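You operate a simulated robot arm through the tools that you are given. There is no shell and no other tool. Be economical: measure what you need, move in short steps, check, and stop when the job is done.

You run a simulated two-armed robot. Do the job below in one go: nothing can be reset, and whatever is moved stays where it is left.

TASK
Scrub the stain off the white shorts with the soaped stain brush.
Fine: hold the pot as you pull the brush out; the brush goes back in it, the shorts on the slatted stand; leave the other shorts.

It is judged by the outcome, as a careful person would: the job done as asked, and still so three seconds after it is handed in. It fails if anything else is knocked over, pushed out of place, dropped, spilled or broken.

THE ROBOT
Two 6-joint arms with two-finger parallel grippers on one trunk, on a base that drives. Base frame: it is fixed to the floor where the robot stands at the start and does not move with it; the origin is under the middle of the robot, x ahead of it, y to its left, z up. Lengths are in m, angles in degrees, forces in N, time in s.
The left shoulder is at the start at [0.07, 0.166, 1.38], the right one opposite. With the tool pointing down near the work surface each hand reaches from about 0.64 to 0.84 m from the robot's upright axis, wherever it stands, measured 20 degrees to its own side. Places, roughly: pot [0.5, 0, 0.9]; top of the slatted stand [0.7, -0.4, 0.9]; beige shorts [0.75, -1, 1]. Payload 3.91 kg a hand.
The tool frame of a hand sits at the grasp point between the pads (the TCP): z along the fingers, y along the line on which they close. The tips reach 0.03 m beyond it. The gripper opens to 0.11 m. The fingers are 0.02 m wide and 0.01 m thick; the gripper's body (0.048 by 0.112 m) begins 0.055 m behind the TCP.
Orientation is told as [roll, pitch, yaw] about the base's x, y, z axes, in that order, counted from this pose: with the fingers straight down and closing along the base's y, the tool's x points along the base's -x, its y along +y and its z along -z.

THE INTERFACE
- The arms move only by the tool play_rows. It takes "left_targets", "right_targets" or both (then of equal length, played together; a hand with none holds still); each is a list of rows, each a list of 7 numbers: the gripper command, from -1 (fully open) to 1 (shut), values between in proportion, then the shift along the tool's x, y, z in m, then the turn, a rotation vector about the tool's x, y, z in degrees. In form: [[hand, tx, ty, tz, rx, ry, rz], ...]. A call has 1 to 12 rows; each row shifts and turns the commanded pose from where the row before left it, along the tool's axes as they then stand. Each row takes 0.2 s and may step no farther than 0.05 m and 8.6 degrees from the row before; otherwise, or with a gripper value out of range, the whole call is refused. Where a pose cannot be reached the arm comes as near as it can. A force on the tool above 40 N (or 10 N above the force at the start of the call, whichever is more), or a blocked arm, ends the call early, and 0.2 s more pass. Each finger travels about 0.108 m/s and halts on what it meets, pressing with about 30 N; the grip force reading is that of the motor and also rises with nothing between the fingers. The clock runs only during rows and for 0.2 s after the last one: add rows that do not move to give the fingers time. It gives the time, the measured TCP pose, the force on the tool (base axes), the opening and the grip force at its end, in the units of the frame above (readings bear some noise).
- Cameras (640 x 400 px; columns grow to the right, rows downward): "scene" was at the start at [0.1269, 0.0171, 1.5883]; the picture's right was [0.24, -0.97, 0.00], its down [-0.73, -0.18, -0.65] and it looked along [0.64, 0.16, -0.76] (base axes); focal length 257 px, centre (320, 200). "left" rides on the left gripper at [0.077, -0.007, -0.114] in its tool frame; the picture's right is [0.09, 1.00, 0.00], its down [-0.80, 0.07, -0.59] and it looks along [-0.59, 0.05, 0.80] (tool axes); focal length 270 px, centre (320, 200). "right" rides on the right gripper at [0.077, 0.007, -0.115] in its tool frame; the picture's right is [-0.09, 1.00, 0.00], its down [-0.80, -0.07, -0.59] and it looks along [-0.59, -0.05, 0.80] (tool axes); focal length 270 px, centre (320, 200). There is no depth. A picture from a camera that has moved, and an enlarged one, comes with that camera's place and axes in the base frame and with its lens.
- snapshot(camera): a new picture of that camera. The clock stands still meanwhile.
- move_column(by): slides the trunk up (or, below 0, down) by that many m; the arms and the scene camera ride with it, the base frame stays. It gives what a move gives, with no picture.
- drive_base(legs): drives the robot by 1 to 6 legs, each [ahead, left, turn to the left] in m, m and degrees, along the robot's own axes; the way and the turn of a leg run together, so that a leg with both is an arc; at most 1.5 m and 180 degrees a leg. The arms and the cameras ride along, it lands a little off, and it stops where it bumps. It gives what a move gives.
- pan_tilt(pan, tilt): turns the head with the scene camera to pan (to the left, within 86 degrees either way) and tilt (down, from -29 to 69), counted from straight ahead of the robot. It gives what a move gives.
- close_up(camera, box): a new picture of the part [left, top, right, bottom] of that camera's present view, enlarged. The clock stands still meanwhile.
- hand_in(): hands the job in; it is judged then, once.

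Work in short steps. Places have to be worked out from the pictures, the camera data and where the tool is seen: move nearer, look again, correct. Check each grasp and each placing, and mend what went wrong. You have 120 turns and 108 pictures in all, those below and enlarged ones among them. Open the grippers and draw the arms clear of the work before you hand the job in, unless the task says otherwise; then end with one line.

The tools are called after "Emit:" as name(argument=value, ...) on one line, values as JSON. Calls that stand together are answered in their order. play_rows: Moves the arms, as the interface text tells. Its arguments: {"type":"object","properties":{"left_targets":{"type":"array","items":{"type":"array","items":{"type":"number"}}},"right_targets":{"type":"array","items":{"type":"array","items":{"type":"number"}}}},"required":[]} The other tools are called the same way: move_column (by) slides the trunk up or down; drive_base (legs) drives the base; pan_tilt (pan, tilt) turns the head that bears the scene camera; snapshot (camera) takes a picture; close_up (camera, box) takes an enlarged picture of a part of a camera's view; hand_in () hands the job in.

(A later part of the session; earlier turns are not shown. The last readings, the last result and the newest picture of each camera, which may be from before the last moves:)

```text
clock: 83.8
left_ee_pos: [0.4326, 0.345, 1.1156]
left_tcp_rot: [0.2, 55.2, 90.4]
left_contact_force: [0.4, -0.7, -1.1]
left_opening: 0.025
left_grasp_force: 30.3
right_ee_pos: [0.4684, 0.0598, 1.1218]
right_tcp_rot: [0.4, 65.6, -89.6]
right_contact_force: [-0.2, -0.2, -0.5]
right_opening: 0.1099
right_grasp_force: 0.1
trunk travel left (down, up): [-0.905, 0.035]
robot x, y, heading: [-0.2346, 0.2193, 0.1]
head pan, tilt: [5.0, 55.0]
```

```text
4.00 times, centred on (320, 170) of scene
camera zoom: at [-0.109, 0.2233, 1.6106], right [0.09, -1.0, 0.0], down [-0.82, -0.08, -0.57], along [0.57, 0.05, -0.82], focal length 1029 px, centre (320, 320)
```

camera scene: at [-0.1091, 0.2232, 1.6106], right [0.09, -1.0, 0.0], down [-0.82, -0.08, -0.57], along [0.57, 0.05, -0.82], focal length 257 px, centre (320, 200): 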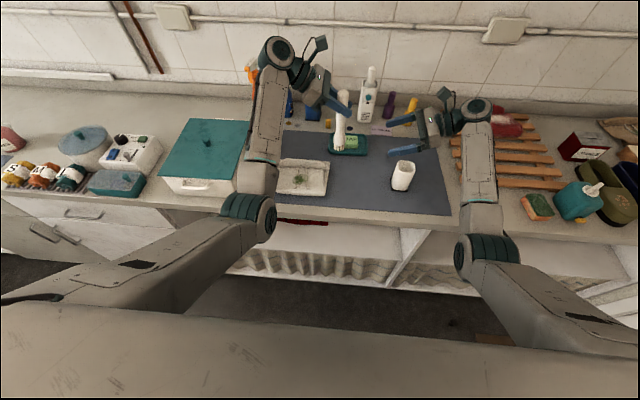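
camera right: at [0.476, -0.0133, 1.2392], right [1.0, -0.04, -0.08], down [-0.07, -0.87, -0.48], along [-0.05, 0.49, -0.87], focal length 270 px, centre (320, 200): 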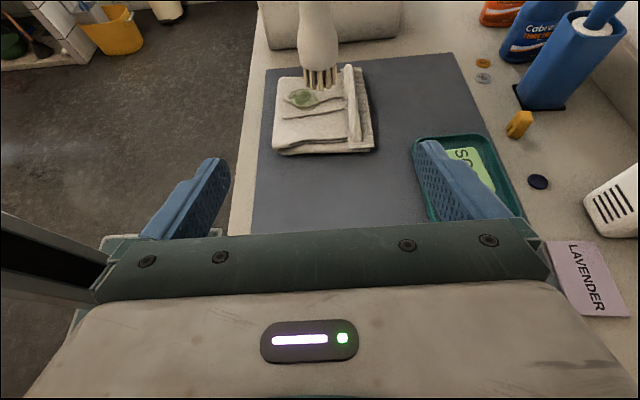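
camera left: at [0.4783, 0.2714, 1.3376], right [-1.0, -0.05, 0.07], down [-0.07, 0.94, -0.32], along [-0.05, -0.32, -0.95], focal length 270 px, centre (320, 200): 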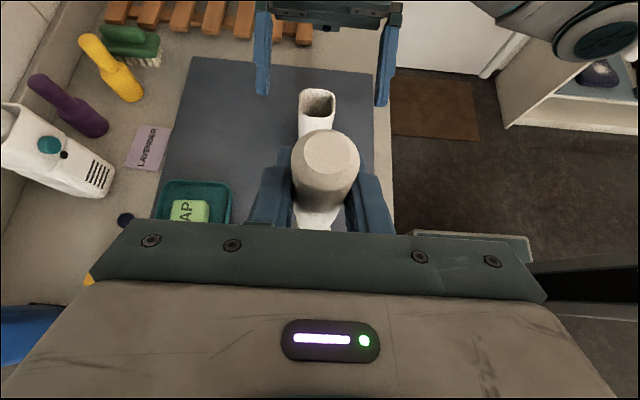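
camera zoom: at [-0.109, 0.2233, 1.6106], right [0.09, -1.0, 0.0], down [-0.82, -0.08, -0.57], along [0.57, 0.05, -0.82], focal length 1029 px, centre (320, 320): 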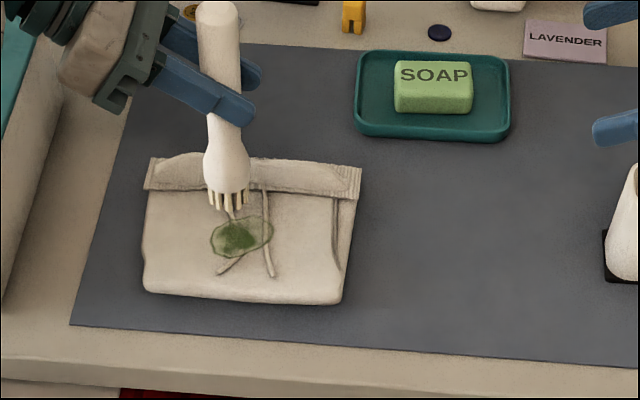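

The stain hardly changes. I take a high-magnification look at the stain and at the bristles, to see whether there is any foam or fading.

Emit:
close_up(camera="right", box=[265, 40, 345, 115])

Emit:
close_up(camera="scene", box=[270, 150, 340, 200])

```text
5.33 times, centred on (305, 78) of right
camera zoom: at [0.4762, -0.013, 1.2392], right [1.0, -0.04, -0.08], down [-0.07, -0.87, -0.48], along [-0.05, 0.49, -0.87], focal length 1442 px, centre (400, 853)
```

zoom: 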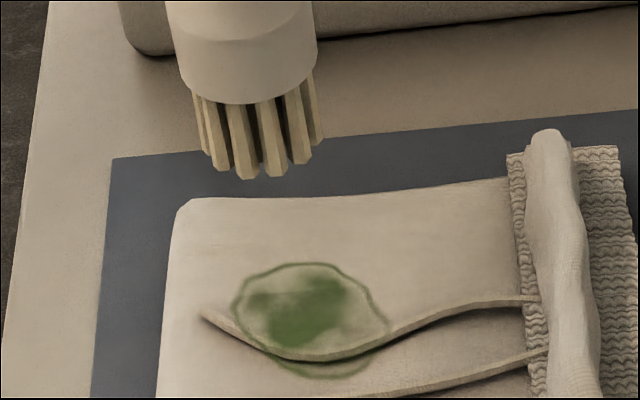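

```text
8.00 times, centred on (305, 175) of scene
camera zoom: at [-0.109, 0.2233, 1.6106], right [0.09, -1.0, 0.0], down [-0.82, -0.08, -0.57], along [0.57, 0.05, -0.82], focal length 2058 px, centre (440, 400)
```

zoom: 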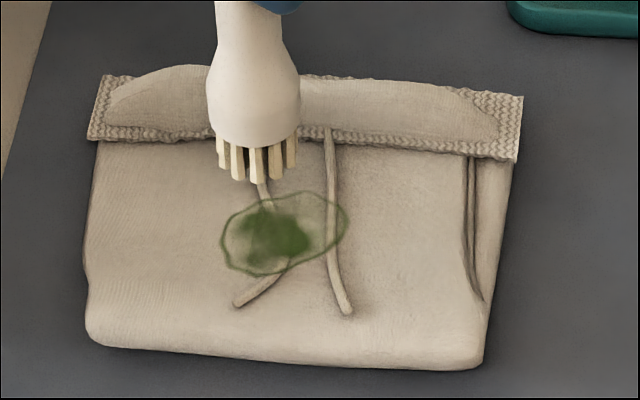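

I note the stain's look here for comparison. I lower again, centred at x 0.44, and press.

Emit:
play_rows(left_targets=[[1, -0.025, -0.008, 0.0175, 0, 0, 0], [1, -0.022, 0, 0.0154, 0, 0, 0], [1, -0.0045, 0, 0.0031, 0, 0, 0], [1, -0.0016, 0, 0.0011, 0, 0, 0], [1, 0, 0, 0, 0, 0, 0]])

```text
clock: 85.0
left_ee_pos: [0.4395, 0.3444, 1.0538]
left_tcp_rot: [-0.6, 55.3, 89.8]
left_contact_force: [3.1, 2.6, 19.6]
left_opening: 0.0249
left_grasp_force: 30.5
right_ee_pos: [0.4671, 0.06, 1.1233]
right_tcp_rot: [0.7, 65.5, -89.3]
right_contact_force: [0.0, -0.4, 0.3]
right_opening: 0.1099
right_grasp_force: 0.1
trunk travel left (down, up): [-0.905, 0.035]
robot x, y, heading: [-0.2312, 0.2156, 0.2]
head pan, tilt: [5.0, 55.0]
```

About 20 N. I scrub with slight creeping down.

Emit:
play_rows(left_targets=[[1, -0.0002, 0.02, 0.0001, 0, 0, 0], [1, -0.0004, -0.02, 0.0003, 0, 0, 0], [1, -0.0004, -0.02, 0.0003, 0, 0, 0], [1, -0.0004, 0.02, 0.0003, 0, 0, 0], [1, -0.0004, 0.02, 0.0003, 0, 0, 0], [1, -0.0004, -0.02, 0.0003, 0, 0, 0], [1, -0.0004, -0.02, 0.0003, 0, 0, 0], [1, -0.0004, 0.02, 0.0003, 0, 0, 0], [1, -0.0004, 0.02, 0.0003, 0, 0, 0], [1, -0.0004, -0.02, 0.0003, 0, 0, 0], [1, -0.0004, -0.02, 0.0003, 0, 0, 0], [1, -0.0004, 0.02, 0.0003, 0, 0, 0]])

Emit:
close_up(camera="scene", box=[270, 150, 340, 200])

```text
clock: 87.6
left_ee_pos: [0.4395, 0.3444, 1.0471]
left_tcp_rot: [-0.3, 55.2, 89.9]
left_contact_force: [6.1, 0.9, 15.1]
left_opening: 0.0254
left_grasp_force: 29.7
right_ee_pos: [0.4666, 0.0584, 1.1239]
right_tcp_rot: [0.8, 65.4, -89.5]
right_contact_force: [-0.4, 0.3, -0.1]
right_opening: 0.11
right_grasp_force: 0.1
trunk travel left (down, up): [-0.905, 0.035]
robot x, y, heading: [-0.2352, 0.2177, 0.1]
head pan, tilt: [5.0, 55.0]
```

```text
8.00 times, centred on (305, 175) of scene
camera zoom: at [-0.1119, 0.2228, 1.6109], right [0.09, -1.0, 0.0], down [-0.81, -0.08, -0.57], along [0.57, 0.05, -0.82], focal length 2058 px, centre (440, 400)
```

zoom: 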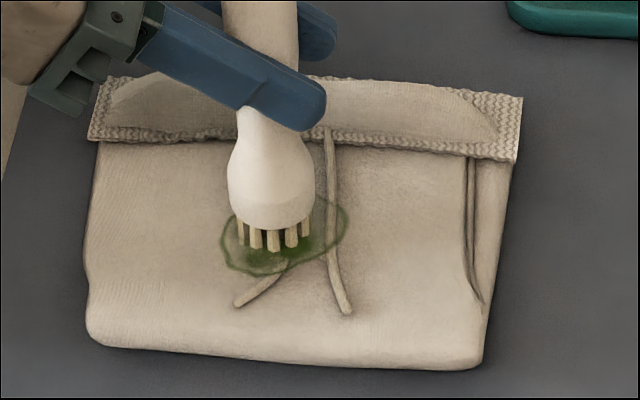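

Pressure and position are right, yet the stain doesn't fade, so the brush likely needs soap from the bar on the mat. I lift it and drive 0.15 m ahead to bring the soap within the left hand's reach.

Emit:
play_rows(left_targets=[[1, 0.03, 0, -0.021, 0, 0, 0], [1, 0.03, 0, -0.021, 0, 0, 0], [1, 0.01, 0, -0.007, 0, 0, 0], [1, 0, 0, 0, 0, 0, 0]])

Emit:
close_up(camera="scene", box=[270, 150, 340, 200])

Emit:
snapshot(camera="scene")

```text
clock: 88.6
left_ee_pos: [0.4422, 0.3442, 1.1299]
left_tcp_rot: [0.2, 55.1, 90.3]
left_contact_force: [0.1, 0.6, -2.0]
left_opening: 0.0248
left_grasp_force: 30.0
right_ee_pos: [0.4689, 0.0596, 1.123]
right_tcp_rot: [0.3, 65.5, -89.8]
right_contact_force: [0.5, -0.3, 0.0]
right_opening: 0.1099
right_grasp_force: 0.0
trunk travel left (down, up): [-0.905, 0.035]
robot x, y, heading: [-0.2335, 0.2198, 0.2]
head pan, tilt: [5.0, 55.0]
```

```text
8.00 times, centred on (305, 175) of scene
camera zoom: at [-0.1084, 0.2233, 1.6105], right [0.09, -1.0, 0.0], down [-0.82, -0.08, -0.57], along [0.57, 0.05, -0.82], focal length 2058 px, centre (440, 400)
```

zoom: 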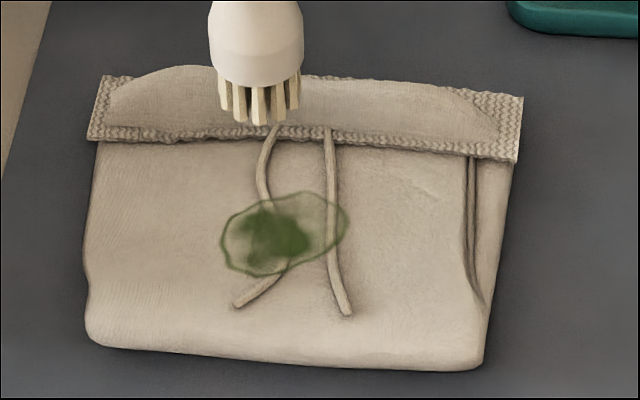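

```text
48 pictures are left
camera scene: at [-0.1084, 0.2233, 1.6105], right [0.09, -1.0, 0.0], down [-0.82, -0.08, -0.57], along [0.57, 0.05, -0.82], focal length 257 px, centre (320, 200)
```

scene: 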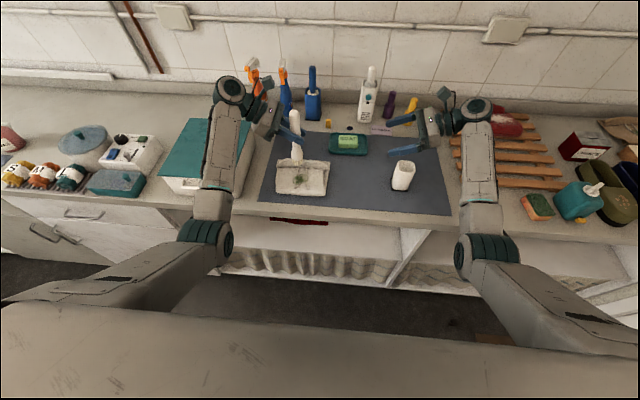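

No change, confirming the brush needs soap. I drive ahead 0.15 m.

Emit:
drive_base(legs=[[0.15, 0, 0]])

Emit:
play_rows(left_targets=[[1, 0.02, -0.011, 0.025, 0, 0, 0], [1, 0.02, -0.011, 0.025, 0, 0, 0], [1, 0.02, -0.011, 0.025, 0, 0, 0], [1, 0.02, -0.011, 0.025, 0, 0, 0], [1, 0.02, -0.011, 0.025, 0, 0, 0], [1, 0, 0, 0, 0, 0, 0]])

Emit:
snapshot(camera="right")

Emit:
snapshot(camera="scene")

```text
clock: 90.0
left_ee_pos: [0.5887, 0.3457, 1.1316]
left_tcp_rot: [-0.2, 55.2, 90.0]
left_contact_force: [-0.5, -0.5, 0.1]
left_opening: 0.0248
left_grasp_force: 30.2
right_ee_pos: [0.6151, 0.0591, 1.1233]
right_tcp_rot: [0.8, 65.5, -89.3]
right_contact_force: [-1.3, 0.1, -0.6]
right_opening: 0.11
right_grasp_force: 0.0
trunk travel left (down, up): [-0.905, 0.035]
robot x, y, heading: [-0.085, 0.2145, 0.1]
head pan, tilt: [5.0, 55.0]
```

```text
clock: 91.4
left_ee_pos: [0.6476, 0.1859, 1.1413]
left_tcp_rot: [0.1, 55.2, 90.1]
left_contact_force: [-0.1, -1.0, -1.2]
left_opening: 0.025
left_grasp_force: 30.4
right_ee_pos: [0.6183, 0.059, 1.1215]
right_tcp_rot: [0.4, 65.5, -89.8]
right_contact_force: [0.7, 0.0, -0.5]
right_opening: 0.1101
right_grasp_force: 0.1
trunk travel left (down, up): [-0.905, 0.035]
robot x, y, heading: [-0.0773, 0.2186, 0.2]
head pan, tilt: [5.0, 55.0]
```

```text
47 pictures are left
camera right: at [0.6254, -0.0123, 1.2393], right [1.0, -0.04, -0.08], down [-0.07, -0.87, -0.48], along [-0.05, 0.49, -0.87], focal length 270 px, centre (320, 200)
```

right: 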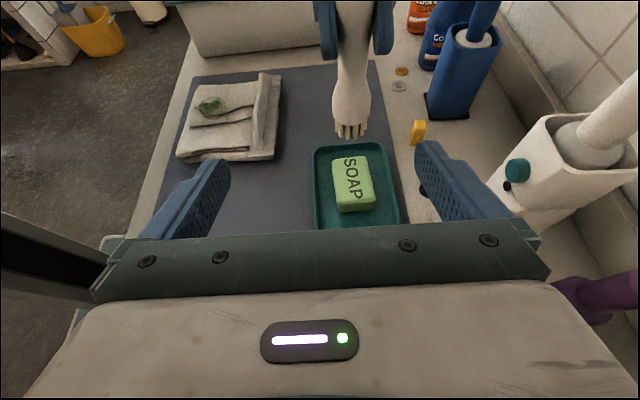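

```text
46 pictures are left
camera scene: at [0.0404, 0.2247, 1.6106], right [0.09, -1.0, 0.0], down [-0.82, -0.08, -0.57], along [0.57, 0.05, -0.82], focal length 257 px, centre (320, 200)
```

scene: 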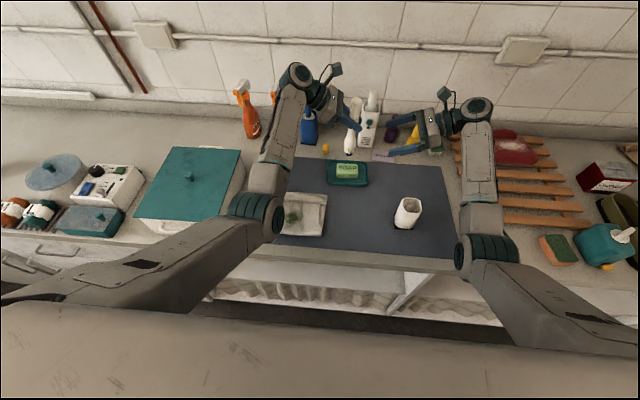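

The brush tip is almost above the soap (centre about [0.651, 0.181]). I lower most of the way.

Emit:
play_rows(left_targets=[[1, -0.021, -0.002, 0.018, 0, 0, 0], [1, -0.021, -0.002, 0.018, 0, 0, 0], [1, 0, 0, 0, 0, 0, 0]])

Emit:
close_up(camera="right", box=[270, 70, 430, 240])

```text
clock: 92.2
left_ee_pos: [0.6523, 0.1805, 1.0871]
left_tcp_rot: [0.0, 55.1, 90.1]
left_contact_force: [0.6, -0.1, -0.8]
left_opening: 0.0253
left_grasp_force: 30.1
right_ee_pos: [0.6174, 0.0594, 1.1216]
right_tcp_rot: [0.5, 65.5, -89.6]
right_contact_force: [0.5, 0.1, 0.4]
right_opening: 0.11
right_grasp_force: 0.0
trunk travel left (down, up): [-0.905, 0.035]
robot x, y, heading: [-0.083, 0.2142, -0.0]
head pan, tilt: [5.0, 55.0]
```

```text
2.35 times, centred on (350, 155) of right
camera zoom: at [0.6249, -0.013, 1.2395], right [1.0, -0.04, -0.08], down [-0.07, -0.87, -0.48], along [-0.05, 0.49, -0.87], focal length 636 px, centre (249, 306)
```

zoom: 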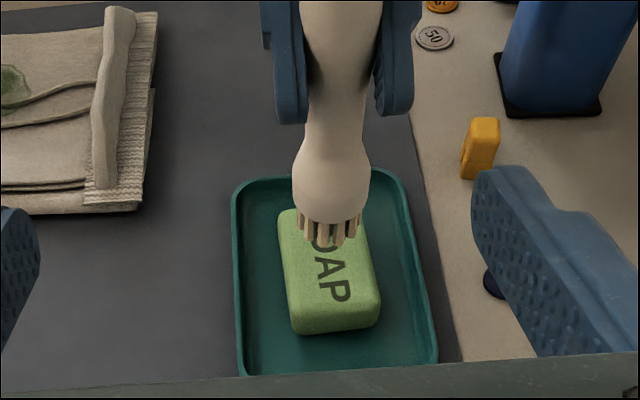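

Lined up well. I lower in small steps, watching the force.

Emit:
play_rows(left_targets=[[1, -0.0041, 0, 0.0029, 0, 0, 0], [1, -0.0041, 0, 0.0029, 0, 0, 0], [1, -0.0041, 0, 0.0029, 0, 0, 0], [1, 0, 0, 0, 0, 0, 0]])

```text
clock: 93.2
left_ee_pos: [0.6511, 0.18, 1.0714]
left_tcp_rot: [0.1, 55.2, 90.2]
left_contact_force: [0.1, -0.8, -0.6]
left_opening: 0.0248
left_grasp_force: 29.8
right_ee_pos: [0.6174, 0.0589, 1.1224]
right_tcp_rot: [0.4, 65.5, -89.6]
right_contact_force: [0.2, 0.6, 0.3]
right_opening: 0.11
right_grasp_force: 0.1
trunk travel left (down, up): [-0.905, 0.035]
robot x, y, heading: [-0.0819, 0.2186, 0.1]
head pan, tilt: [5.0, 55.0]
```

No contact yet; a few more millimetres.

Emit:
play_rows(left_targets=[[1, -0.0025, 0, 0.0017, 0, 0, 0], [1, -0.0025, 0, 0.0017, 0, 0, 0], [1, 0, 0, 0, 0, 0, 0]])

```text
clock: 94.0
left_ee_pos: [0.6516, 0.1798, 1.0655]
left_tcp_rot: [0.1, 55.2, 90.2]
left_contact_force: [0.1, -0.1, -0.7]
left_opening: 0.0248
left_grasp_force: 30.5
right_ee_pos: [0.6188, 0.0592, 1.1223]
right_tcp_rot: [0.4, 65.5, -89.6]
right_contact_force: [0.5, 0.6, 0.2]
right_opening: 0.1102
right_grasp_force: 0.2
trunk travel left (down, up): [-0.905, 0.035]
robot x, y, heading: [-0.0819, 0.2183, 0.4]
head pan, tilt: [5.0, 55.0]
```

Emit:
play_rows(left_targets=[[1, -0.0025, 0, 0.0017, 0, 0, 0], [1, -0.0025, 0, 0.0017, 0, 0, 0], [1, 0, 0, 0, 0, 0, 0]])

Emit:
close_up(camera="right", box=[270, 70, 430, 240])

```text
clock: 94.8
left_ee_pos: [0.6503, 0.1797, 1.06]
left_tcp_rot: [0.1, 55.2, 90.2]
left_contact_force: [0.0, 0.1, -1.8]
left_opening: 0.0247
left_grasp_force: 30.0
right_ee_pos: [0.6187, 0.0598, 1.122]
right_tcp_rot: [0.4, 65.5, -89.6]
right_contact_force: [-1.1, 0.5, 0.3]
right_opening: 0.1098
right_grasp_force: 0.1
trunk travel left (down, up): [-0.905, 0.035]
robot x, y, heading: [-0.0843, 0.2195, 0.2]
head pan, tilt: [5.0, 55.0]
```

```text
2.35 times, centred on (350, 155) of right
camera zoom: at [0.6252, -0.0132, 1.2393], right [1.0, -0.04, -0.08], down [-0.07, -0.87, -0.48], along [-0.05, 0.49, -0.87], focal length 636 px, centre (249, 306)
```

zoom: 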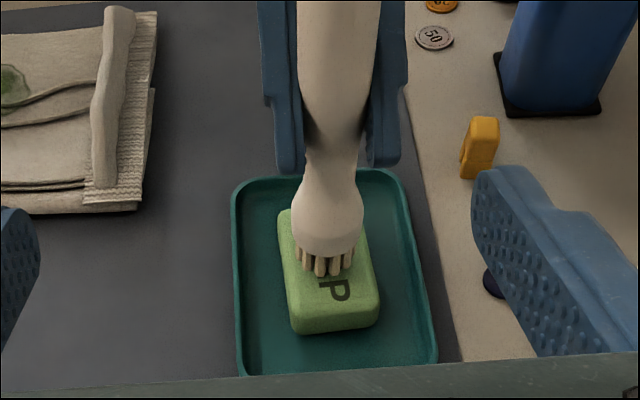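

The bristles are almost on the soap. I go down 2 mm at a time.

Emit:
play_rows(left_targets=[[1, -0.0016, 0, 0.0011, 0, 0, 0], [1, -0.0016, 0, 0.0011, 0, 0, 0], [1, 0, 0, 0, 0, 0, 0]])

```text
clock: 95.6
left_ee_pos: [0.6512, 0.1803, 1.0555]
left_tcp_rot: [-0.1, 55.2, 90.1]
left_contact_force: [0.0, 0.0, -1.7]
left_opening: 0.0252
left_grasp_force: 30.2
right_ee_pos: [0.6182, 0.0591, 1.121]
right_tcp_rot: [0.4, 65.6, -89.6]
right_contact_force: [0.4, 0.1, 0.2]
right_opening: 0.1099
right_grasp_force: 0.1
trunk travel left (down, up): [-0.905, 0.035]
robot x, y, heading: [-0.0856, 0.2202, 0.3]
head pan, tilt: [5.0, 55.0]
```

Emit:
play_rows(left_targets=[[1, -0.0016, 0, 0.0011, 0, 0, 0], [1, -0.0016, 0, 0.0011, 0, 0, 0], [1, 0, 0, 0, 0, 0, 0]])

```text
clock: 96.4
left_ee_pos: [0.6507, 0.1782, 1.0532]
left_tcp_rot: [0.0, 55.2, 90.2]
left_contact_force: [0.4, -0.3, 3.5]
left_opening: 0.0252
left_grasp_force: 30.1
right_ee_pos: [0.6176, 0.059, 1.1222]
right_tcp_rot: [0.6, 65.6, -89.7]
right_contact_force: [0.1, -0.3, -0.7]
right_opening: 0.1098
right_grasp_force: 0.1
trunk travel left (down, up): [-0.905, 0.035]
robot x, y, heading: [-0.0827, 0.2168, 0.2]
head pan, tilt: [5.0, 55.0]
```

Light contact (3.5 N). I make a few short gentle strokes on the soap.

Emit:
play_rows(left_targets=[[1, -0.0008, 0.006, 0.0006, 0, 0, 0], [1, 0, -0.006, 0, 0, 0, 0], [1, -0.0004, -0.006, 0.0003, 0, 0, 0], [1, 0, 0.006, 0, 0, 0, 0], [1, -0.0004, 0.006, 0.0003, 0, 0, 0], [1, 0, -0.006, 0, 0, 0, 0], [1, -0.0004, -0.006, 0.0003, 0, 0, 0], [1, 0, 0.006, 0, 0, 0, 0], [1, 0, 0, 0, 0, 0, 0]])

Emit:
close_up(camera="right", box=[270, 70, 430, 240])

```text
clock: 98.4
left_ee_pos: [0.6505, 0.1785, 1.0522]
left_tcp_rot: [-0.2, 55.3, 90.0]
left_contact_force: [2.7, 0.6, 17.7]
left_opening: 0.0249
left_grasp_force: 29.7
right_ee_pos: [0.6172, 0.0589, 1.1236]
right_tcp_rot: [0.7, 65.5, -89.4]
right_contact_force: [-0.5, 0.1, -0.3]
right_opening: 0.1099
right_grasp_force: 0.0
trunk travel left (down, up): [-0.905, 0.035]
robot x, y, heading: [-0.0834, 0.2161, 0.2]
head pan, tilt: [5.0, 55.0]
```

```text
2.35 times, centred on (350, 155) of right
camera zoom: at [0.6229, -0.0129, 1.2409], right [1.0, -0.04, -0.07], down [-0.07, -0.87, -0.48], along [-0.05, 0.49, -0.87], focal length 636 px, centre (249, 306)
```

zoom: 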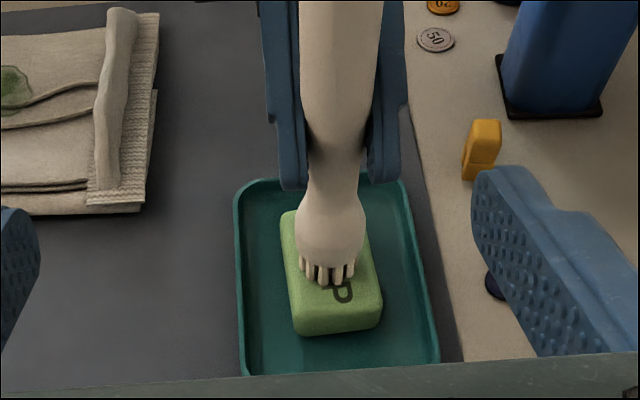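

Good pressure and the soap stays put. A few more strokes, then I lift and look at the bristles.

Emit:
play_rows(left_targets=[[1, 0, 0.007, 0, 0, 0, 0], [1, 0, -0.007, 0, 0, 0, 0], [1, 0, -0.007, 0, 0, 0, 0], [1, 0, 0.007, 0, 0, 0, 0], [1, 0, 0.007, 0, 0, 0, 0], [1, 0, -0.007, 0, 0, 0, 0], [1, 0.02, 0, -0.014, 0, 0, 0], [1, 0.03, 0, -0.021, 0, 0, 0], [1, 0.02, 0, -0.014, 0, 0, 0], [1, 0, 0, 0, 0, 0, 0]])

Emit:
close_up(camera="right", box=[270, 50, 430, 220])

```text
clock: 100.6
left_ee_pos: [0.6509, 0.1792, 1.1354]
left_tcp_rot: [0.3, 55.1, 90.2]
left_contact_force: [1.0, 0.5, 0.0]
left_opening: 0.025
left_grasp_force: 30.3
right_ee_pos: [0.6195, 0.0591, 1.1202]
right_tcp_rot: [0.1, 65.6, -89.8]
right_contact_force: [0.1, 0.3, -0.6]
right_opening: 0.11
right_grasp_force: 0.1
trunk travel left (down, up): [-0.905, 0.035]
robot x, y, heading: [-0.0838, 0.2224, 0.2]
head pan, tilt: [5.0, 55.0]
```

```text
2.35 times, centred on (350, 135) of right
camera zoom: at [0.6266, -0.0131, 1.2383], right [1.0, -0.04, -0.08], down [-0.07, -0.87, -0.48], along [-0.05, 0.49, -0.87], focal length 636 px, centre (249, 353)
```

zoom: 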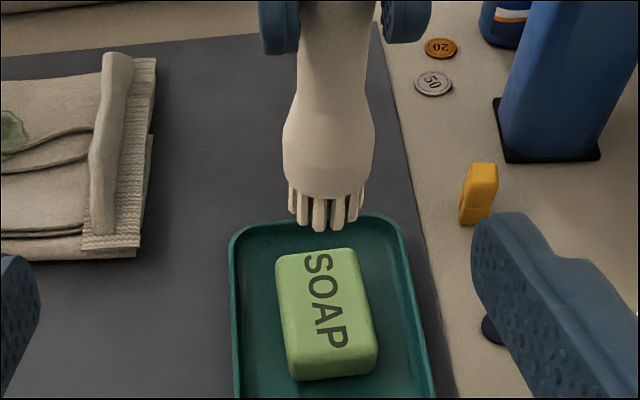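

The bristles now look whiter, as if lathered, and the soap is in place. I retrace to the shorts.

Emit:
play_rows(left_targets=[[1, -0.02, 0.011, -0.025, 0, 0, 0], [1, -0.02, 0.011, -0.025, 0, 0, 0], [1, -0.02, 0.011, -0.025, 0, 0, 0], [1, -0.02, 0.011, -0.025, 0, 0, 0], [1, -0.02, 0.011, -0.025, 0, 0, 0], [1, 0, 0, 0, 0, 0, 0]])

Emit:
drive_base(legs=[[-0.15, 0, 0]])

Emit:
play_rows(left_targets=[[1, 0, 0, 0, 0, 0, 0]])

Emit:
close_up(camera="scene", box=[270, 150, 340, 200])

```text
clock: 102.0
left_ee_pos: [0.5966, 0.3394, 1.1238]
left_tcp_rot: [0.2, 55.1, 90.2]
left_contact_force: [-0.4, 0.3, -1.1]
left_opening: 0.025
left_grasp_force: 29.6
right_ee_pos: [0.6179, 0.0584, 1.1222]
right_tcp_rot: [0.4, 65.6, -89.8]
right_contact_force: [0.2, 0.6, -0.2]
right_opening: 0.1097
right_grasp_force: 0.1
trunk travel left (down, up): [-0.905, 0.035]
robot x, y, heading: [-0.0877, 0.2175, 0.3]
head pan, tilt: [5.0, 55.0]
```

```text
clock: 103.4
left_ee_pos: [0.4468, 0.3397, 1.121]
left_tcp_rot: [0.3, 55.2, 90.5]
left_contact_force: [0.3, -0.9, -0.7]
left_opening: 0.025
left_grasp_force: 29.8
right_ee_pos: [0.4696, 0.0587, 1.1204]
right_tcp_rot: [0.0, 65.5, -89.9]
right_contact_force: [0.2, 1.0, 0.4]
right_opening: 0.1101
right_grasp_force: 0.1
trunk travel left (down, up): [-0.905, 0.035]
robot x, y, heading: [-0.2371, 0.2181, 0.2]
head pan, tilt: [5.0, 55.0]
```

```text
clock: 103.8
left_ee_pos: [0.4436, 0.3407, 1.1231]
left_tcp_rot: [0.1, 55.1, 90.4]
left_contact_force: [-0.8, 0.3, -0.2]
left_opening: 0.0252
left_grasp_force: 30.1
right_ee_pos: [0.4662, 0.0599, 1.1216]
right_tcp_rot: [0.4, 65.5, -89.6]
right_contact_force: [-0.1, 0.0, -0.4]
right_opening: 0.11
right_grasp_force: 0.0
trunk travel left (down, up): [-0.905, 0.035]
robot x, y, heading: [-0.2377, 0.2183, 0.2]
head pan, tilt: [5.0, 55.0]
```

```text
8.00 times, centred on (305, 175) of scene
camera zoom: at [-0.1118, 0.2231, 1.6106], right [0.09, -1.0, 0.0], down [-0.82, -0.08, -0.57], along [0.57, 0.05, -0.82], focal length 2058 px, centre (440, 400)
```

zoom: 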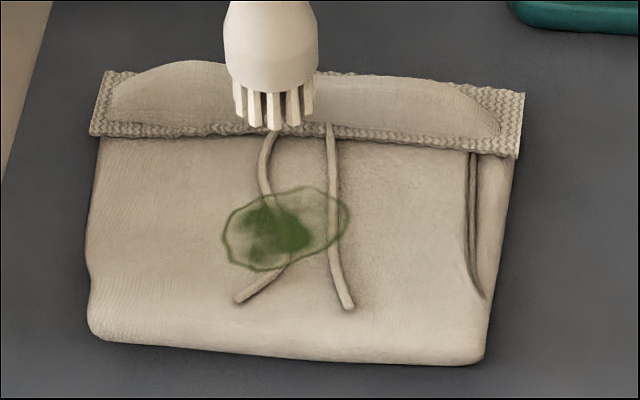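

The bristles are clearly whiter now: soaped. I lower onto the stain again.

Emit:
play_rows(left_targets=[[1, -0.028, 0.003, 0.0175, 0, 0, 0], [1, -0.024, 0, 0.015, 0, 0, 0], [1, -0.0065, 0, 0.004, 0, 0, 0], [1, -0.0024, 0, 0.0017, 0, 0, 0], [1, 0, 0, 0, 0, 0, 0]])

```text
clock: 105.0
left_ee_pos: [0.4398, 0.3433, 1.0514]
left_tcp_rot: [0.2, 55.3, 90.3]
left_contact_force: [0.2, -0.5, -0.9]
left_opening: 0.0246
left_grasp_force: 29.9
right_ee_pos: [0.4653, 0.0589, 1.1222]
right_tcp_rot: [0.4, 65.6, -89.6]
right_contact_force: [-0.1, -1.1, -0.3]
right_opening: 0.1102
right_grasp_force: 0.1
trunk travel left (down, up): [-0.905, 0.035]
robot x, y, heading: [-0.2354, 0.2186, 0.1]
head pan, tilt: [5.0, 55.0]
```

Not touching yet; I lower 5 mm more.

Emit:
play_rows(left_targets=[[1, -0.002, 0, 0.0014, 0, 0, 0], [1, -0.002, 0, 0.0014, 0, 0, 0], [1, 0, 0, 0, 0, 0, 0]])

```text
clock: 105.8
left_ee_pos: [0.4405, 0.3433, 1.0475]
left_tcp_rot: [0.0, 55.2, 90.4]
left_contact_force: [0.3, -0.2, -0.7]
left_opening: 0.025
left_grasp_force: 30.0
right_ee_pos: [0.4661, 0.0599, 1.1218]
right_tcp_rot: [0.4, 65.6, -89.6]
right_contact_force: [0.0, -0.2, -1.0]
right_opening: 0.1102
right_grasp_force: 0.1
trunk travel left (down, up): [-0.905, 0.035]
robot x, y, heading: [-0.2343, 0.2166, 0.4]
head pan, tilt: [5.0, 55.0]
```

Emit:
play_rows(left_targets=[[1, -0.002, 0, 0.0014, 0, 0, 0], [1, -0.002, 0, 0.0014, 0, 0, 0], [1, 0, 0, 0, 0, 0, 0]])

```text
clock: 106.6
left_ee_pos: [0.4389, 0.3442, 1.0458]
left_tcp_rot: [-0.6, 55.3, 89.8]
left_contact_force: [1.5, 3.6, 19.5]
left_opening: 0.0249
left_grasp_force: 30.0
right_ee_pos: [0.4637, 0.0611, 1.1239]
right_tcp_rot: [0.8, 65.5, -89.2]
right_contact_force: [0.1, -0.1, -0.4]
right_opening: 0.1101
right_grasp_force: 0.0
trunk travel left (down, up): [-0.905, 0.035]
robot x, y, heading: [-0.2391, 0.2196, 0.3]
head pan, tilt: [5.0, 55.0]
```

19.5 N. Now I scrub with the soaped bristles.

Emit:
play_rows(left_targets=[[1, 0, 0.02, 0, 0, 0, 0], [1, -0.0003, -0.02, 0.0002, 0, 0, 0], [1, -0.0003, -0.02, 0.0002, 0, 0, 0], [1, -0.0004, 0.02, 0.0003, 0, 0, 0], [1, -0.0004, 0.02, 0.0003, 0, 0, 0], [1, -0.0004, -0.02, 0.0003, 0, 0, 0], [1, -0.0004, -0.02, 0.0003, 0, 0, 0], [1, -0.0004, 0.02, 0.0003, 0, 0, 0], [1, -0.0004, 0.02, 0.0003, 0, 0, 0], [1, -0.0004, -0.02, 0.0003, 0, 0, 0], [1, -0.0004, -0.02, 0.0003, 0, 0, 0], [1, -0.0004, 0.02, 0.0003, 0, 0, 0]])

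Emit:
close_up(camera="scene", box=[270, 150, 340, 200])

```text
clock: 109.2
left_ee_pos: [0.4384, 0.3432, 1.0403]
left_tcp_rot: [-0.5, 55.1, 89.9]
left_contact_force: [7.4, -0.3, 19.4]
left_opening: 0.0251
left_grasp_force: 30.0
right_ee_pos: [0.4646, 0.0592, 1.1239]
right_tcp_rot: [0.7, 65.5, -89.2]
right_contact_force: [1.3, 0.7, -0.7]
right_opening: 0.1099
right_grasp_force: 0.0
trunk travel left (down, up): [-0.905, 0.035]
robot x, y, heading: [-0.2327, 0.2159, 0.2]
head pan, tilt: [5.0, 55.0]
```

```text
8.00 times, centred on (305, 175) of scene
camera zoom: at [-0.1149, 0.2224, 1.611], right [0.09, -1.0, 0.0], down [-0.81, -0.08, -0.58], along [0.57, 0.05, -0.82], focal length 2058 px, centre (440, 400)
```

zoom: 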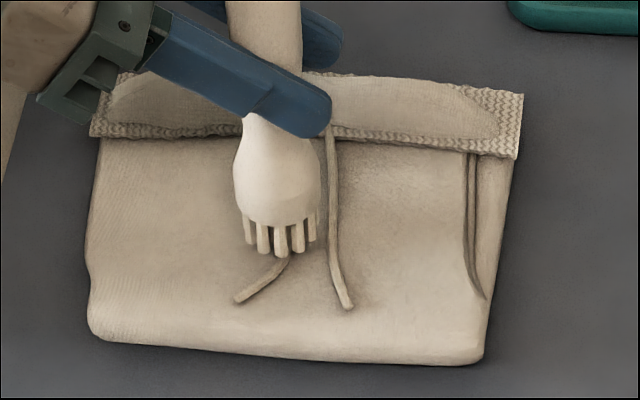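

The stain is gone. Now I lift the brush high and look over it before driving back to the pot.

Emit:
play_rows(left_targets=[[1, 0.035, 0, -0.0245, 0, 0, 0], [1, 0.035, 0, -0.0245, 0, 0, 0], [1, 0.035, 0, -0.0245, 0, 0, 0], [1, 0.02, 0, -0.014, 0, 0, 0], [1, 0, 0, 0, 0, 0, 0]])

Emit:
snapshot(camera="scene")

Emit:
close_up(camera="right", box=[220, 0, 460, 150])

```text
clock: 110.4
left_ee_pos: [0.4399, 0.3423, 1.191]
left_tcp_rot: [0.1, 55.2, 90.2]
left_contact_force: [-0.6, -0.4, -0.5]
left_opening: 0.0252
left_grasp_force: 30.3
right_ee_pos: [0.4666, 0.0602, 1.122]
right_tcp_rot: [0.5, 65.6, -89.4]
right_contact_force: [-0.5, 0.3, 0.7]
right_opening: 0.1098
right_grasp_force: 0.1
trunk travel left (down, up): [-0.905, 0.035]
robot x, y, heading: [-0.2352, 0.2171, 0.3]
head pan, tilt: [5.0, 55.0]
```

```text
39 pictures are left
camera scene: at [-0.1121, 0.2231, 1.6106], right [0.09, -1.0, 0.0], down [-0.82, -0.08, -0.57], along [0.57, 0.05, -0.82], focal length 257 px, centre (320, 200)
```

scene: 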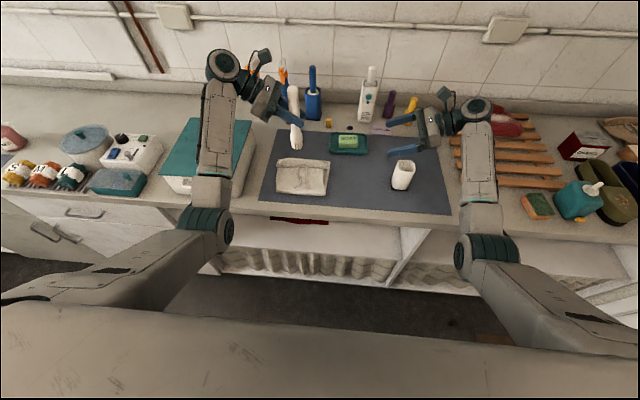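

```text
2.67 times, centred on (340, 75) of right
camera zoom: at [0.4734, -0.0127, 1.2394], right [1.0, -0.04, -0.08], down [-0.07, -0.87, -0.48], along [-0.05, 0.49, -0.87], focal length 721 px, centre (267, 533)
```

zoom: 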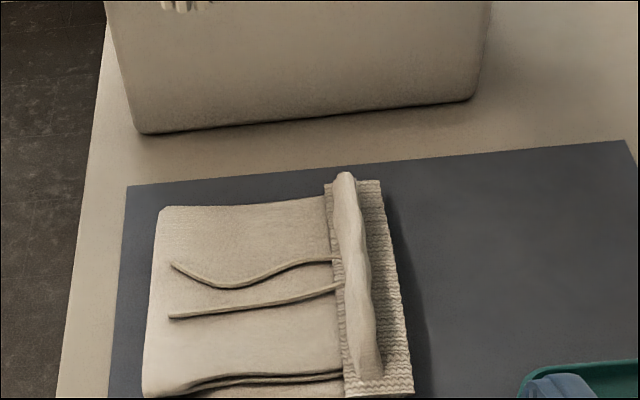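

The shorts are spotless. I drive right 0.22 m to bring the brush back toward the pot.

Emit:
drive_base(legs=[[0, -0.22, 0]])

Emit:
play_rows(left_targets=[[1, 0.0155, -0.008, 0.022, 0, 0, 0], [1, 0.0155, -0.008, 0.022, 0, 0, 0], [1, 0.0155, -0.008, 0.022, 0, 0, 0], [1, 0.0155, -0.008, 0.022, 0, 0, 0], [1, 0, 0, 0, 0, 0, 0]])

Emit:
snapshot(camera="right")

Emit:
snapshot(camera="scene")

```text
clock: 112.1
left_ee_pos: [0.4425, 0.1246, 1.1912]
left_tcp_rot: [0.2, 55.4, 90.3]
left_contact_force: [0.9, 0.6, 0.1]
left_opening: 0.0251
left_grasp_force: 30.1
right_ee_pos: [0.4684, -0.1584, 1.1225]
right_tcp_rot: [0.4, 65.4, -89.5]
right_contact_force: [-0.4, -0.3, -0.2]
right_opening: 0.11
right_grasp_force: 0.0
trunk travel left (down, up): [-0.905, 0.035]
robot x, y, heading: [-0.2361, -0.0053, 0.6]
head pan, tilt: [5.0, 55.0]
```

```text
clock: 113.3
left_ee_pos: [0.474, 0.0144, 1.1907]
left_tcp_rot: [0.1, 55.1, 90.3]
left_contact_force: [0.7, 0.5, -0.6]
left_opening: 0.025
left_grasp_force: 29.6
right_ee_pos: [0.4668, -0.1601, 1.1212]
right_tcp_rot: [0.4, 65.5, -89.5]
right_contact_force: [0.0, -0.7, -0.8]
right_opening: 0.1098
right_grasp_force: 0.1
trunk travel left (down, up): [-0.905, 0.035]
robot x, y, heading: [-0.2323, -0.0072, 0.4]
head pan, tilt: [5.0, 55.0]
```

```text
37 pictures are left
camera right: at [0.475, -0.2322, 1.2395], right [1.0, -0.03, -0.08], down [-0.07, -0.87, -0.48], along [-0.05, 0.49, -0.87], focal length 270 px, centre (320, 200)
```

right: 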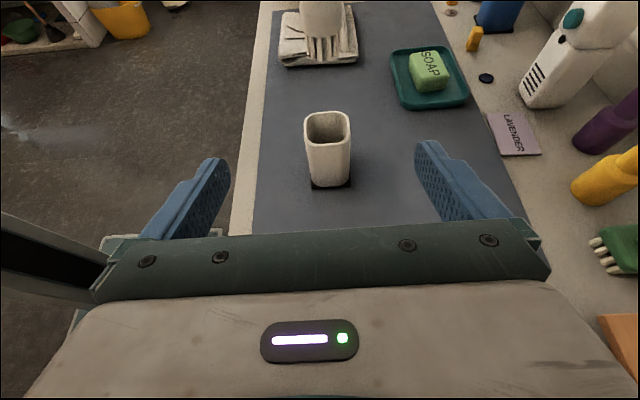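

```text
36 pictures are left
camera scene: at [-0.1105, 0.0034, 1.6106], right [0.09, -1.0, 0.0], down [-0.82, -0.08, -0.57], along [0.57, 0.05, -0.82], focal length 257 px, centre (320, 200)
```

scene: 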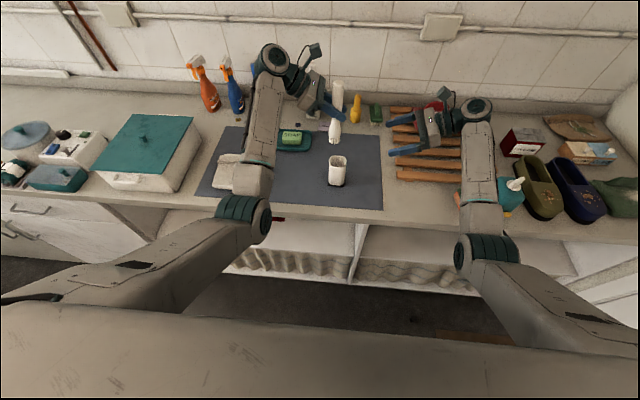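

Both are lined up at height. I bring the right hand down and around the pot again to hold it for the insertion.

Emit:
play_rows(right_targets=[[-1, -0.0366, 0.0012, 0.0167, 0, 0, 0], [-1, -0.0366, 0.0012, 0.0167, 0, 0, 0], [-1, -0.0366, 0.0012, 0.0167, 0, 0, 0], [-1, -0.0366, 0.0012, 0.0167, 0, 0, 0], [-1, 0, 0, 0, 0, 0, 0], [-1, 0.0162, 0, 0.0355, 0, 0, 0], [-1, 0.0162, 0, 0.0355, 0, 0, 0], [-1, 0.0162, 0, 0.0355, 0, 0, 0], [-1, 0.0162, 0, 0.0355, 0, 0, 0], [-1, 0, 0, 0, 0, 0, 0]])

Emit:
snapshot(camera="right")

```text
clock: 115.5
left_ee_pos: [0.4752, 0.0159, 1.1916]
left_tcp_rot: [0.1, 55.1, 90.3]
left_contact_force: [-0.5, -0.3, -1.0]
left_opening: 0.0248
left_grasp_force: 29.8
right_ee_pos: [0.4718, -0.0034, 0.9623]
right_tcp_rot: [0.4, 65.5, -89.5]
right_contact_force: [-0.5, 0.0, -1.1]
right_opening: 0.11
right_grasp_force: 0.1
trunk travel left (down, up): [-0.905, 0.035]
robot x, y, heading: [-0.2339, -0.0015, 0.3]
head pan, tilt: [5.0, 55.0]
```

```text
35 pictures are left
camera right: at [0.4793, -0.0768, 1.0789], right [1.0, -0.03, -0.08], down [-0.07, -0.87, -0.48], along [-0.05, 0.49, -0.87], focal length 270 px, centre (320, 200)
```

right: 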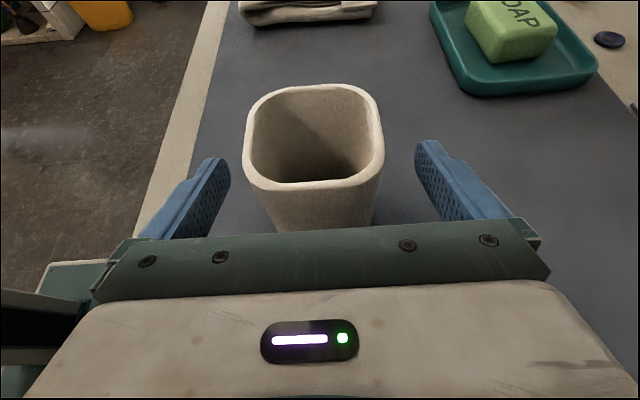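

Same placement as before. I close on the pot, and bring the brush to just above the rim, centred.

Emit:
play_rows(right_targets=[[-0.3, 0, 0, 0, 0, 0, 0], [0, 0, 0, 0, 0, 0, 0], [0.2, 0, 0, 0, 0, 0, 0], [0.3, 0, 0, 0, 0, 0, 0], [0.3, 0, 0, 0, 0, 0, 0], [0.3, 0, 0, 0, 0, 0, 0]], left_targets=[[1, 0.0037, 0.0017, 0.0053, 0, 0, 0], [1, 0.0037, 0.0017, 0.0053, 0, 0, 0], [1, -0.0205, 0, 0.0143, 0, 0, 0], [1, -0.0205, 0, 0.0143, 0, 0, 0], [1, 0, 0, 0, 0, 0, 0], [1, 0, 0, 0, 0, 0, 0]])

Emit:
snapshot(camera="right")

Emit:
close_up(camera="scene", box=[290, 100, 390, 200])

```text
clock: 116.9
left_ee_pos: [0.4712, 0.0022, 1.1441]
left_tcp_rot: [0.1, 55.2, 90.3]
left_contact_force: [0.5, 0.2, -0.3]
left_opening: 0.0249
left_grasp_force: 29.6
right_ee_pos: [0.472, -0.0035, 0.9613]
right_tcp_rot: [0.5, 65.5, -89.6]
right_contact_force: [-0.9, -0.2, 1.5]
right_opening: 0.0558
right_grasp_force: 29.7
trunk travel left (down, up): [-0.905, 0.035]
robot x, y, heading: [-0.2316, -0.0072, 0.4]
head pan, tilt: [5.0, 55.0]
```

```text
34 pictures are left
camera right: at [0.4791, -0.0766, 1.0792], right [1.0, -0.03, -0.08], down [-0.07, -0.87, -0.48], along [-0.05, 0.49, -0.87], focal length 270 px, centre (320, 200)
```

right: 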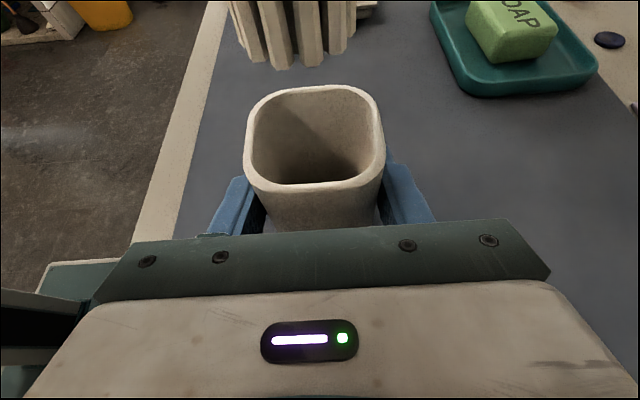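

```text
4.00 times, centred on (340, 150) of scene
camera zoom: at [-0.1107, 0.0022, 1.6106], right [0.09, -1.0, 0.0], down [-0.82, -0.08, -0.57], along [0.57, 0.05, -0.82], focal length 1029 px, centre (240, 400)
```

zoom: 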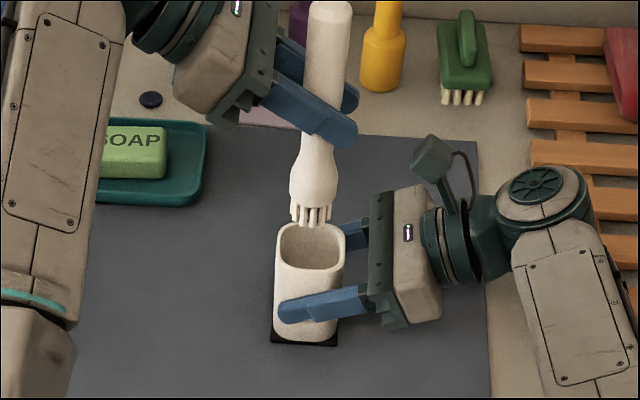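

The bristles hang exactly as they did when they came out. I lower straight in, 5 cm first.

Emit:
play_rows(left_targets=[[1, -0.0103, 0, 0.0072, 0, 0, 0], [1, -0.0103, 0, 0.0072, 0, 0, 0], [1, -0.0103, 0, 0.0072, 0, 0, 0], [1, -0.0103, 0, 0.0072, 0, 0, 0], [1, 0, 0, 0, 0, 0, 0]])

Emit:
snapshot(camera="right")

```text
clock: 118.1
left_ee_pos: [0.4713, 0.0015, 1.092]
left_tcp_rot: [0.1, 55.2, 90.3]
left_contact_force: [0.3, 0.6, 0.4]
left_opening: 0.0251
left_grasp_force: 30.2
right_ee_pos: [0.4708, -0.0033, 0.9624]
right_tcp_rot: [0.4, 65.5, -89.4]
right_contact_force: [-0.3, -0.3, 0.5]
right_opening: 0.056
right_grasp_force: 29.8
trunk travel left (down, up): [-0.905, 0.035]
robot x, y, heading: [-0.2356, -0.0013, 0.2]
head pan, tilt: [5.0, 55.0]
```

```text
32 pictures are left
camera right: at [0.4792, -0.0766, 1.0792], right [1.0, -0.03, -0.08], down [-0.07, -0.87, -0.48], along [-0.05, 0.49, -0.87], focal length 270 px, centre (320, 200)
```

right: 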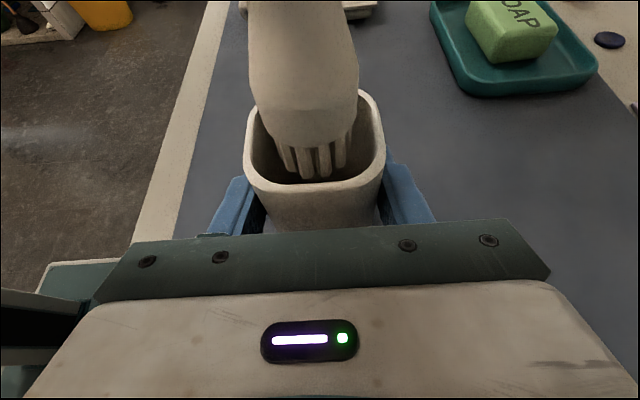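

It's going in centred with no force. I continue down 5.5 cm.

Emit:
play_rows(left_targets=[[1, -0.0103, 0, 0.0072, 0, 0, 0], [1, -0.0103, 0, 0.0072, 0, 0, 0], [1, -0.0103, 0, 0.0072, 0, 0, 0], [1, -0.0103, 0, 0.0072, 0, 0, 0], [1, -0.004, 0, 0.0028, 0, 0, 0], [1, 0, 0, 0, 0, 0, 0]])

Emit:
snapshot(camera="right")

Emit:
close_up(camera="scene", box=[290, 100, 390, 200])

```text
clock: 119.5
left_ee_pos: [0.4713, 0.001, 1.0358]
left_tcp_rot: [0.2, 55.3, 90.3]
left_contact_force: [0.1, -0.2, -1.1]
left_opening: 0.0252
left_grasp_force: 30.0
right_ee_pos: [0.472, -0.0043, 0.9625]
right_tcp_rot: [0.4, 65.5, -89.5]
right_contact_force: [-0.4, 0.0, 0.3]
right_opening: 0.0556
right_grasp_force: 31.1
trunk travel left (down, up): [-0.905, 0.035]
robot x, y, heading: [-0.2346, -0.0044, 0.1]
head pan, tilt: [5.0, 55.0]
```

```text
31 pictures are left
camera right: at [0.4792, -0.0766, 1.0792], right [1.0, -0.03, -0.08], down [-0.07, -0.87, -0.48], along [-0.05, 0.49, -0.87], focal length 270 px, centre (320, 200)
```

right: 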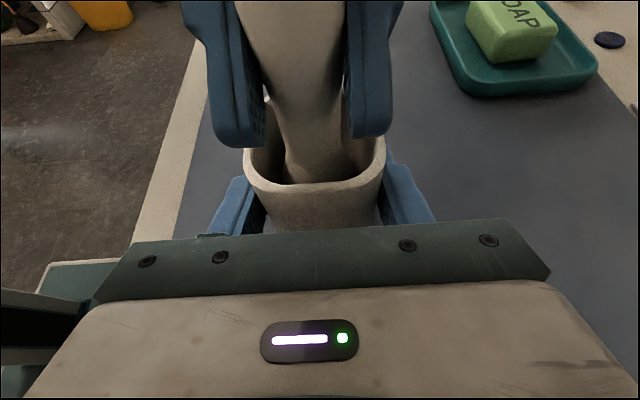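

```text
4.00 times, centred on (340, 150) of scene
camera zoom: at [-0.1107, 0.0023, 1.6106], right [0.09, -1.0, 0.0], down [-0.82, -0.08, -0.57], along [0.57, 0.05, -0.82], focal length 1029 px, centre (240, 400)
```

zoom: 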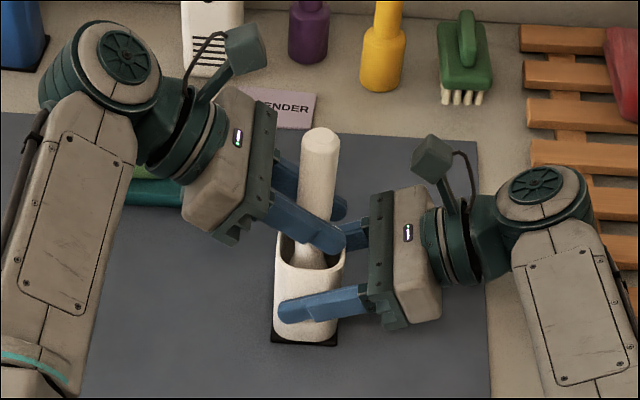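

The brush is nearly at the bottom and steady. I open the left hand and draw it back along its own axis.

Emit:
play_rows(left_targets=[[0.3, 0, 0, 0, 0, 0, 0], [0, 0, 0, 0, 0, 0, 0], [-0.4, 0, 0, 0, 0, 0, 0], [-0.6, 0, 0, 0, 0, 0, 0], [-0.6, 0, 0, -0.04, 0, 0, 0], [-0.6, 0, 0, -0.04, 0, 0, 0], [-0.6, 0, 0, -0.04, 0, 0, 0], [-0.6, 0, 0, -0.04, 0, 0, 0], [-0.6, 0, 0, 0, 0, 0, 0]])

Emit:
close_up(camera="scene", box=[260, 90, 420, 210])

```text
clock: 121.5
left_ee_pos: [0.4694, 0.1318, 1.1289]
left_tcp_rot: [0.1, 55.2, 90.5]
left_contact_force: [0.7, -0.1, 0.1]
left_opening: 0.0878
left_grasp_force: 0.1
right_ee_pos: [0.4712, -0.004, 0.9613]
right_tcp_rot: [0.4, 65.6, -89.5]
right_contact_force: [-0.1, 0.9, 0.9]
right_opening: 0.0555
right_grasp_force: 30.5
trunk travel left (down, up): [-0.905, 0.035]
robot x, y, heading: [-0.2325, -0.0032, 0.3]
head pan, tilt: [5.0, 55.0]
```

```text
3.33 times, centred on (340, 150) of scene
camera zoom: at [-0.1106, 0.0015, 1.6106], right [0.09, -1.0, 0.0], down [-0.82, -0.08, -0.57], along [0.57, 0.05, -0.82], focal length 857 px, centre (253, 367)
```

zoom: 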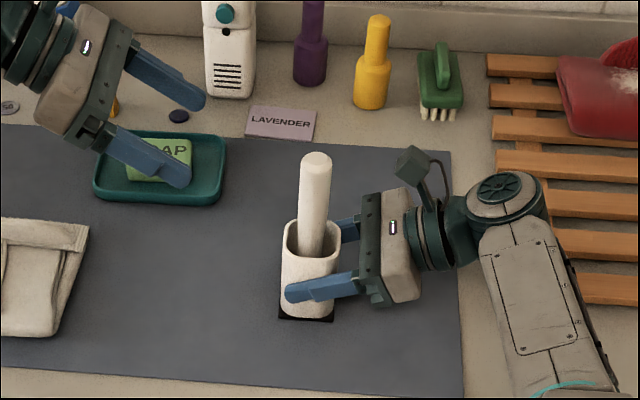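

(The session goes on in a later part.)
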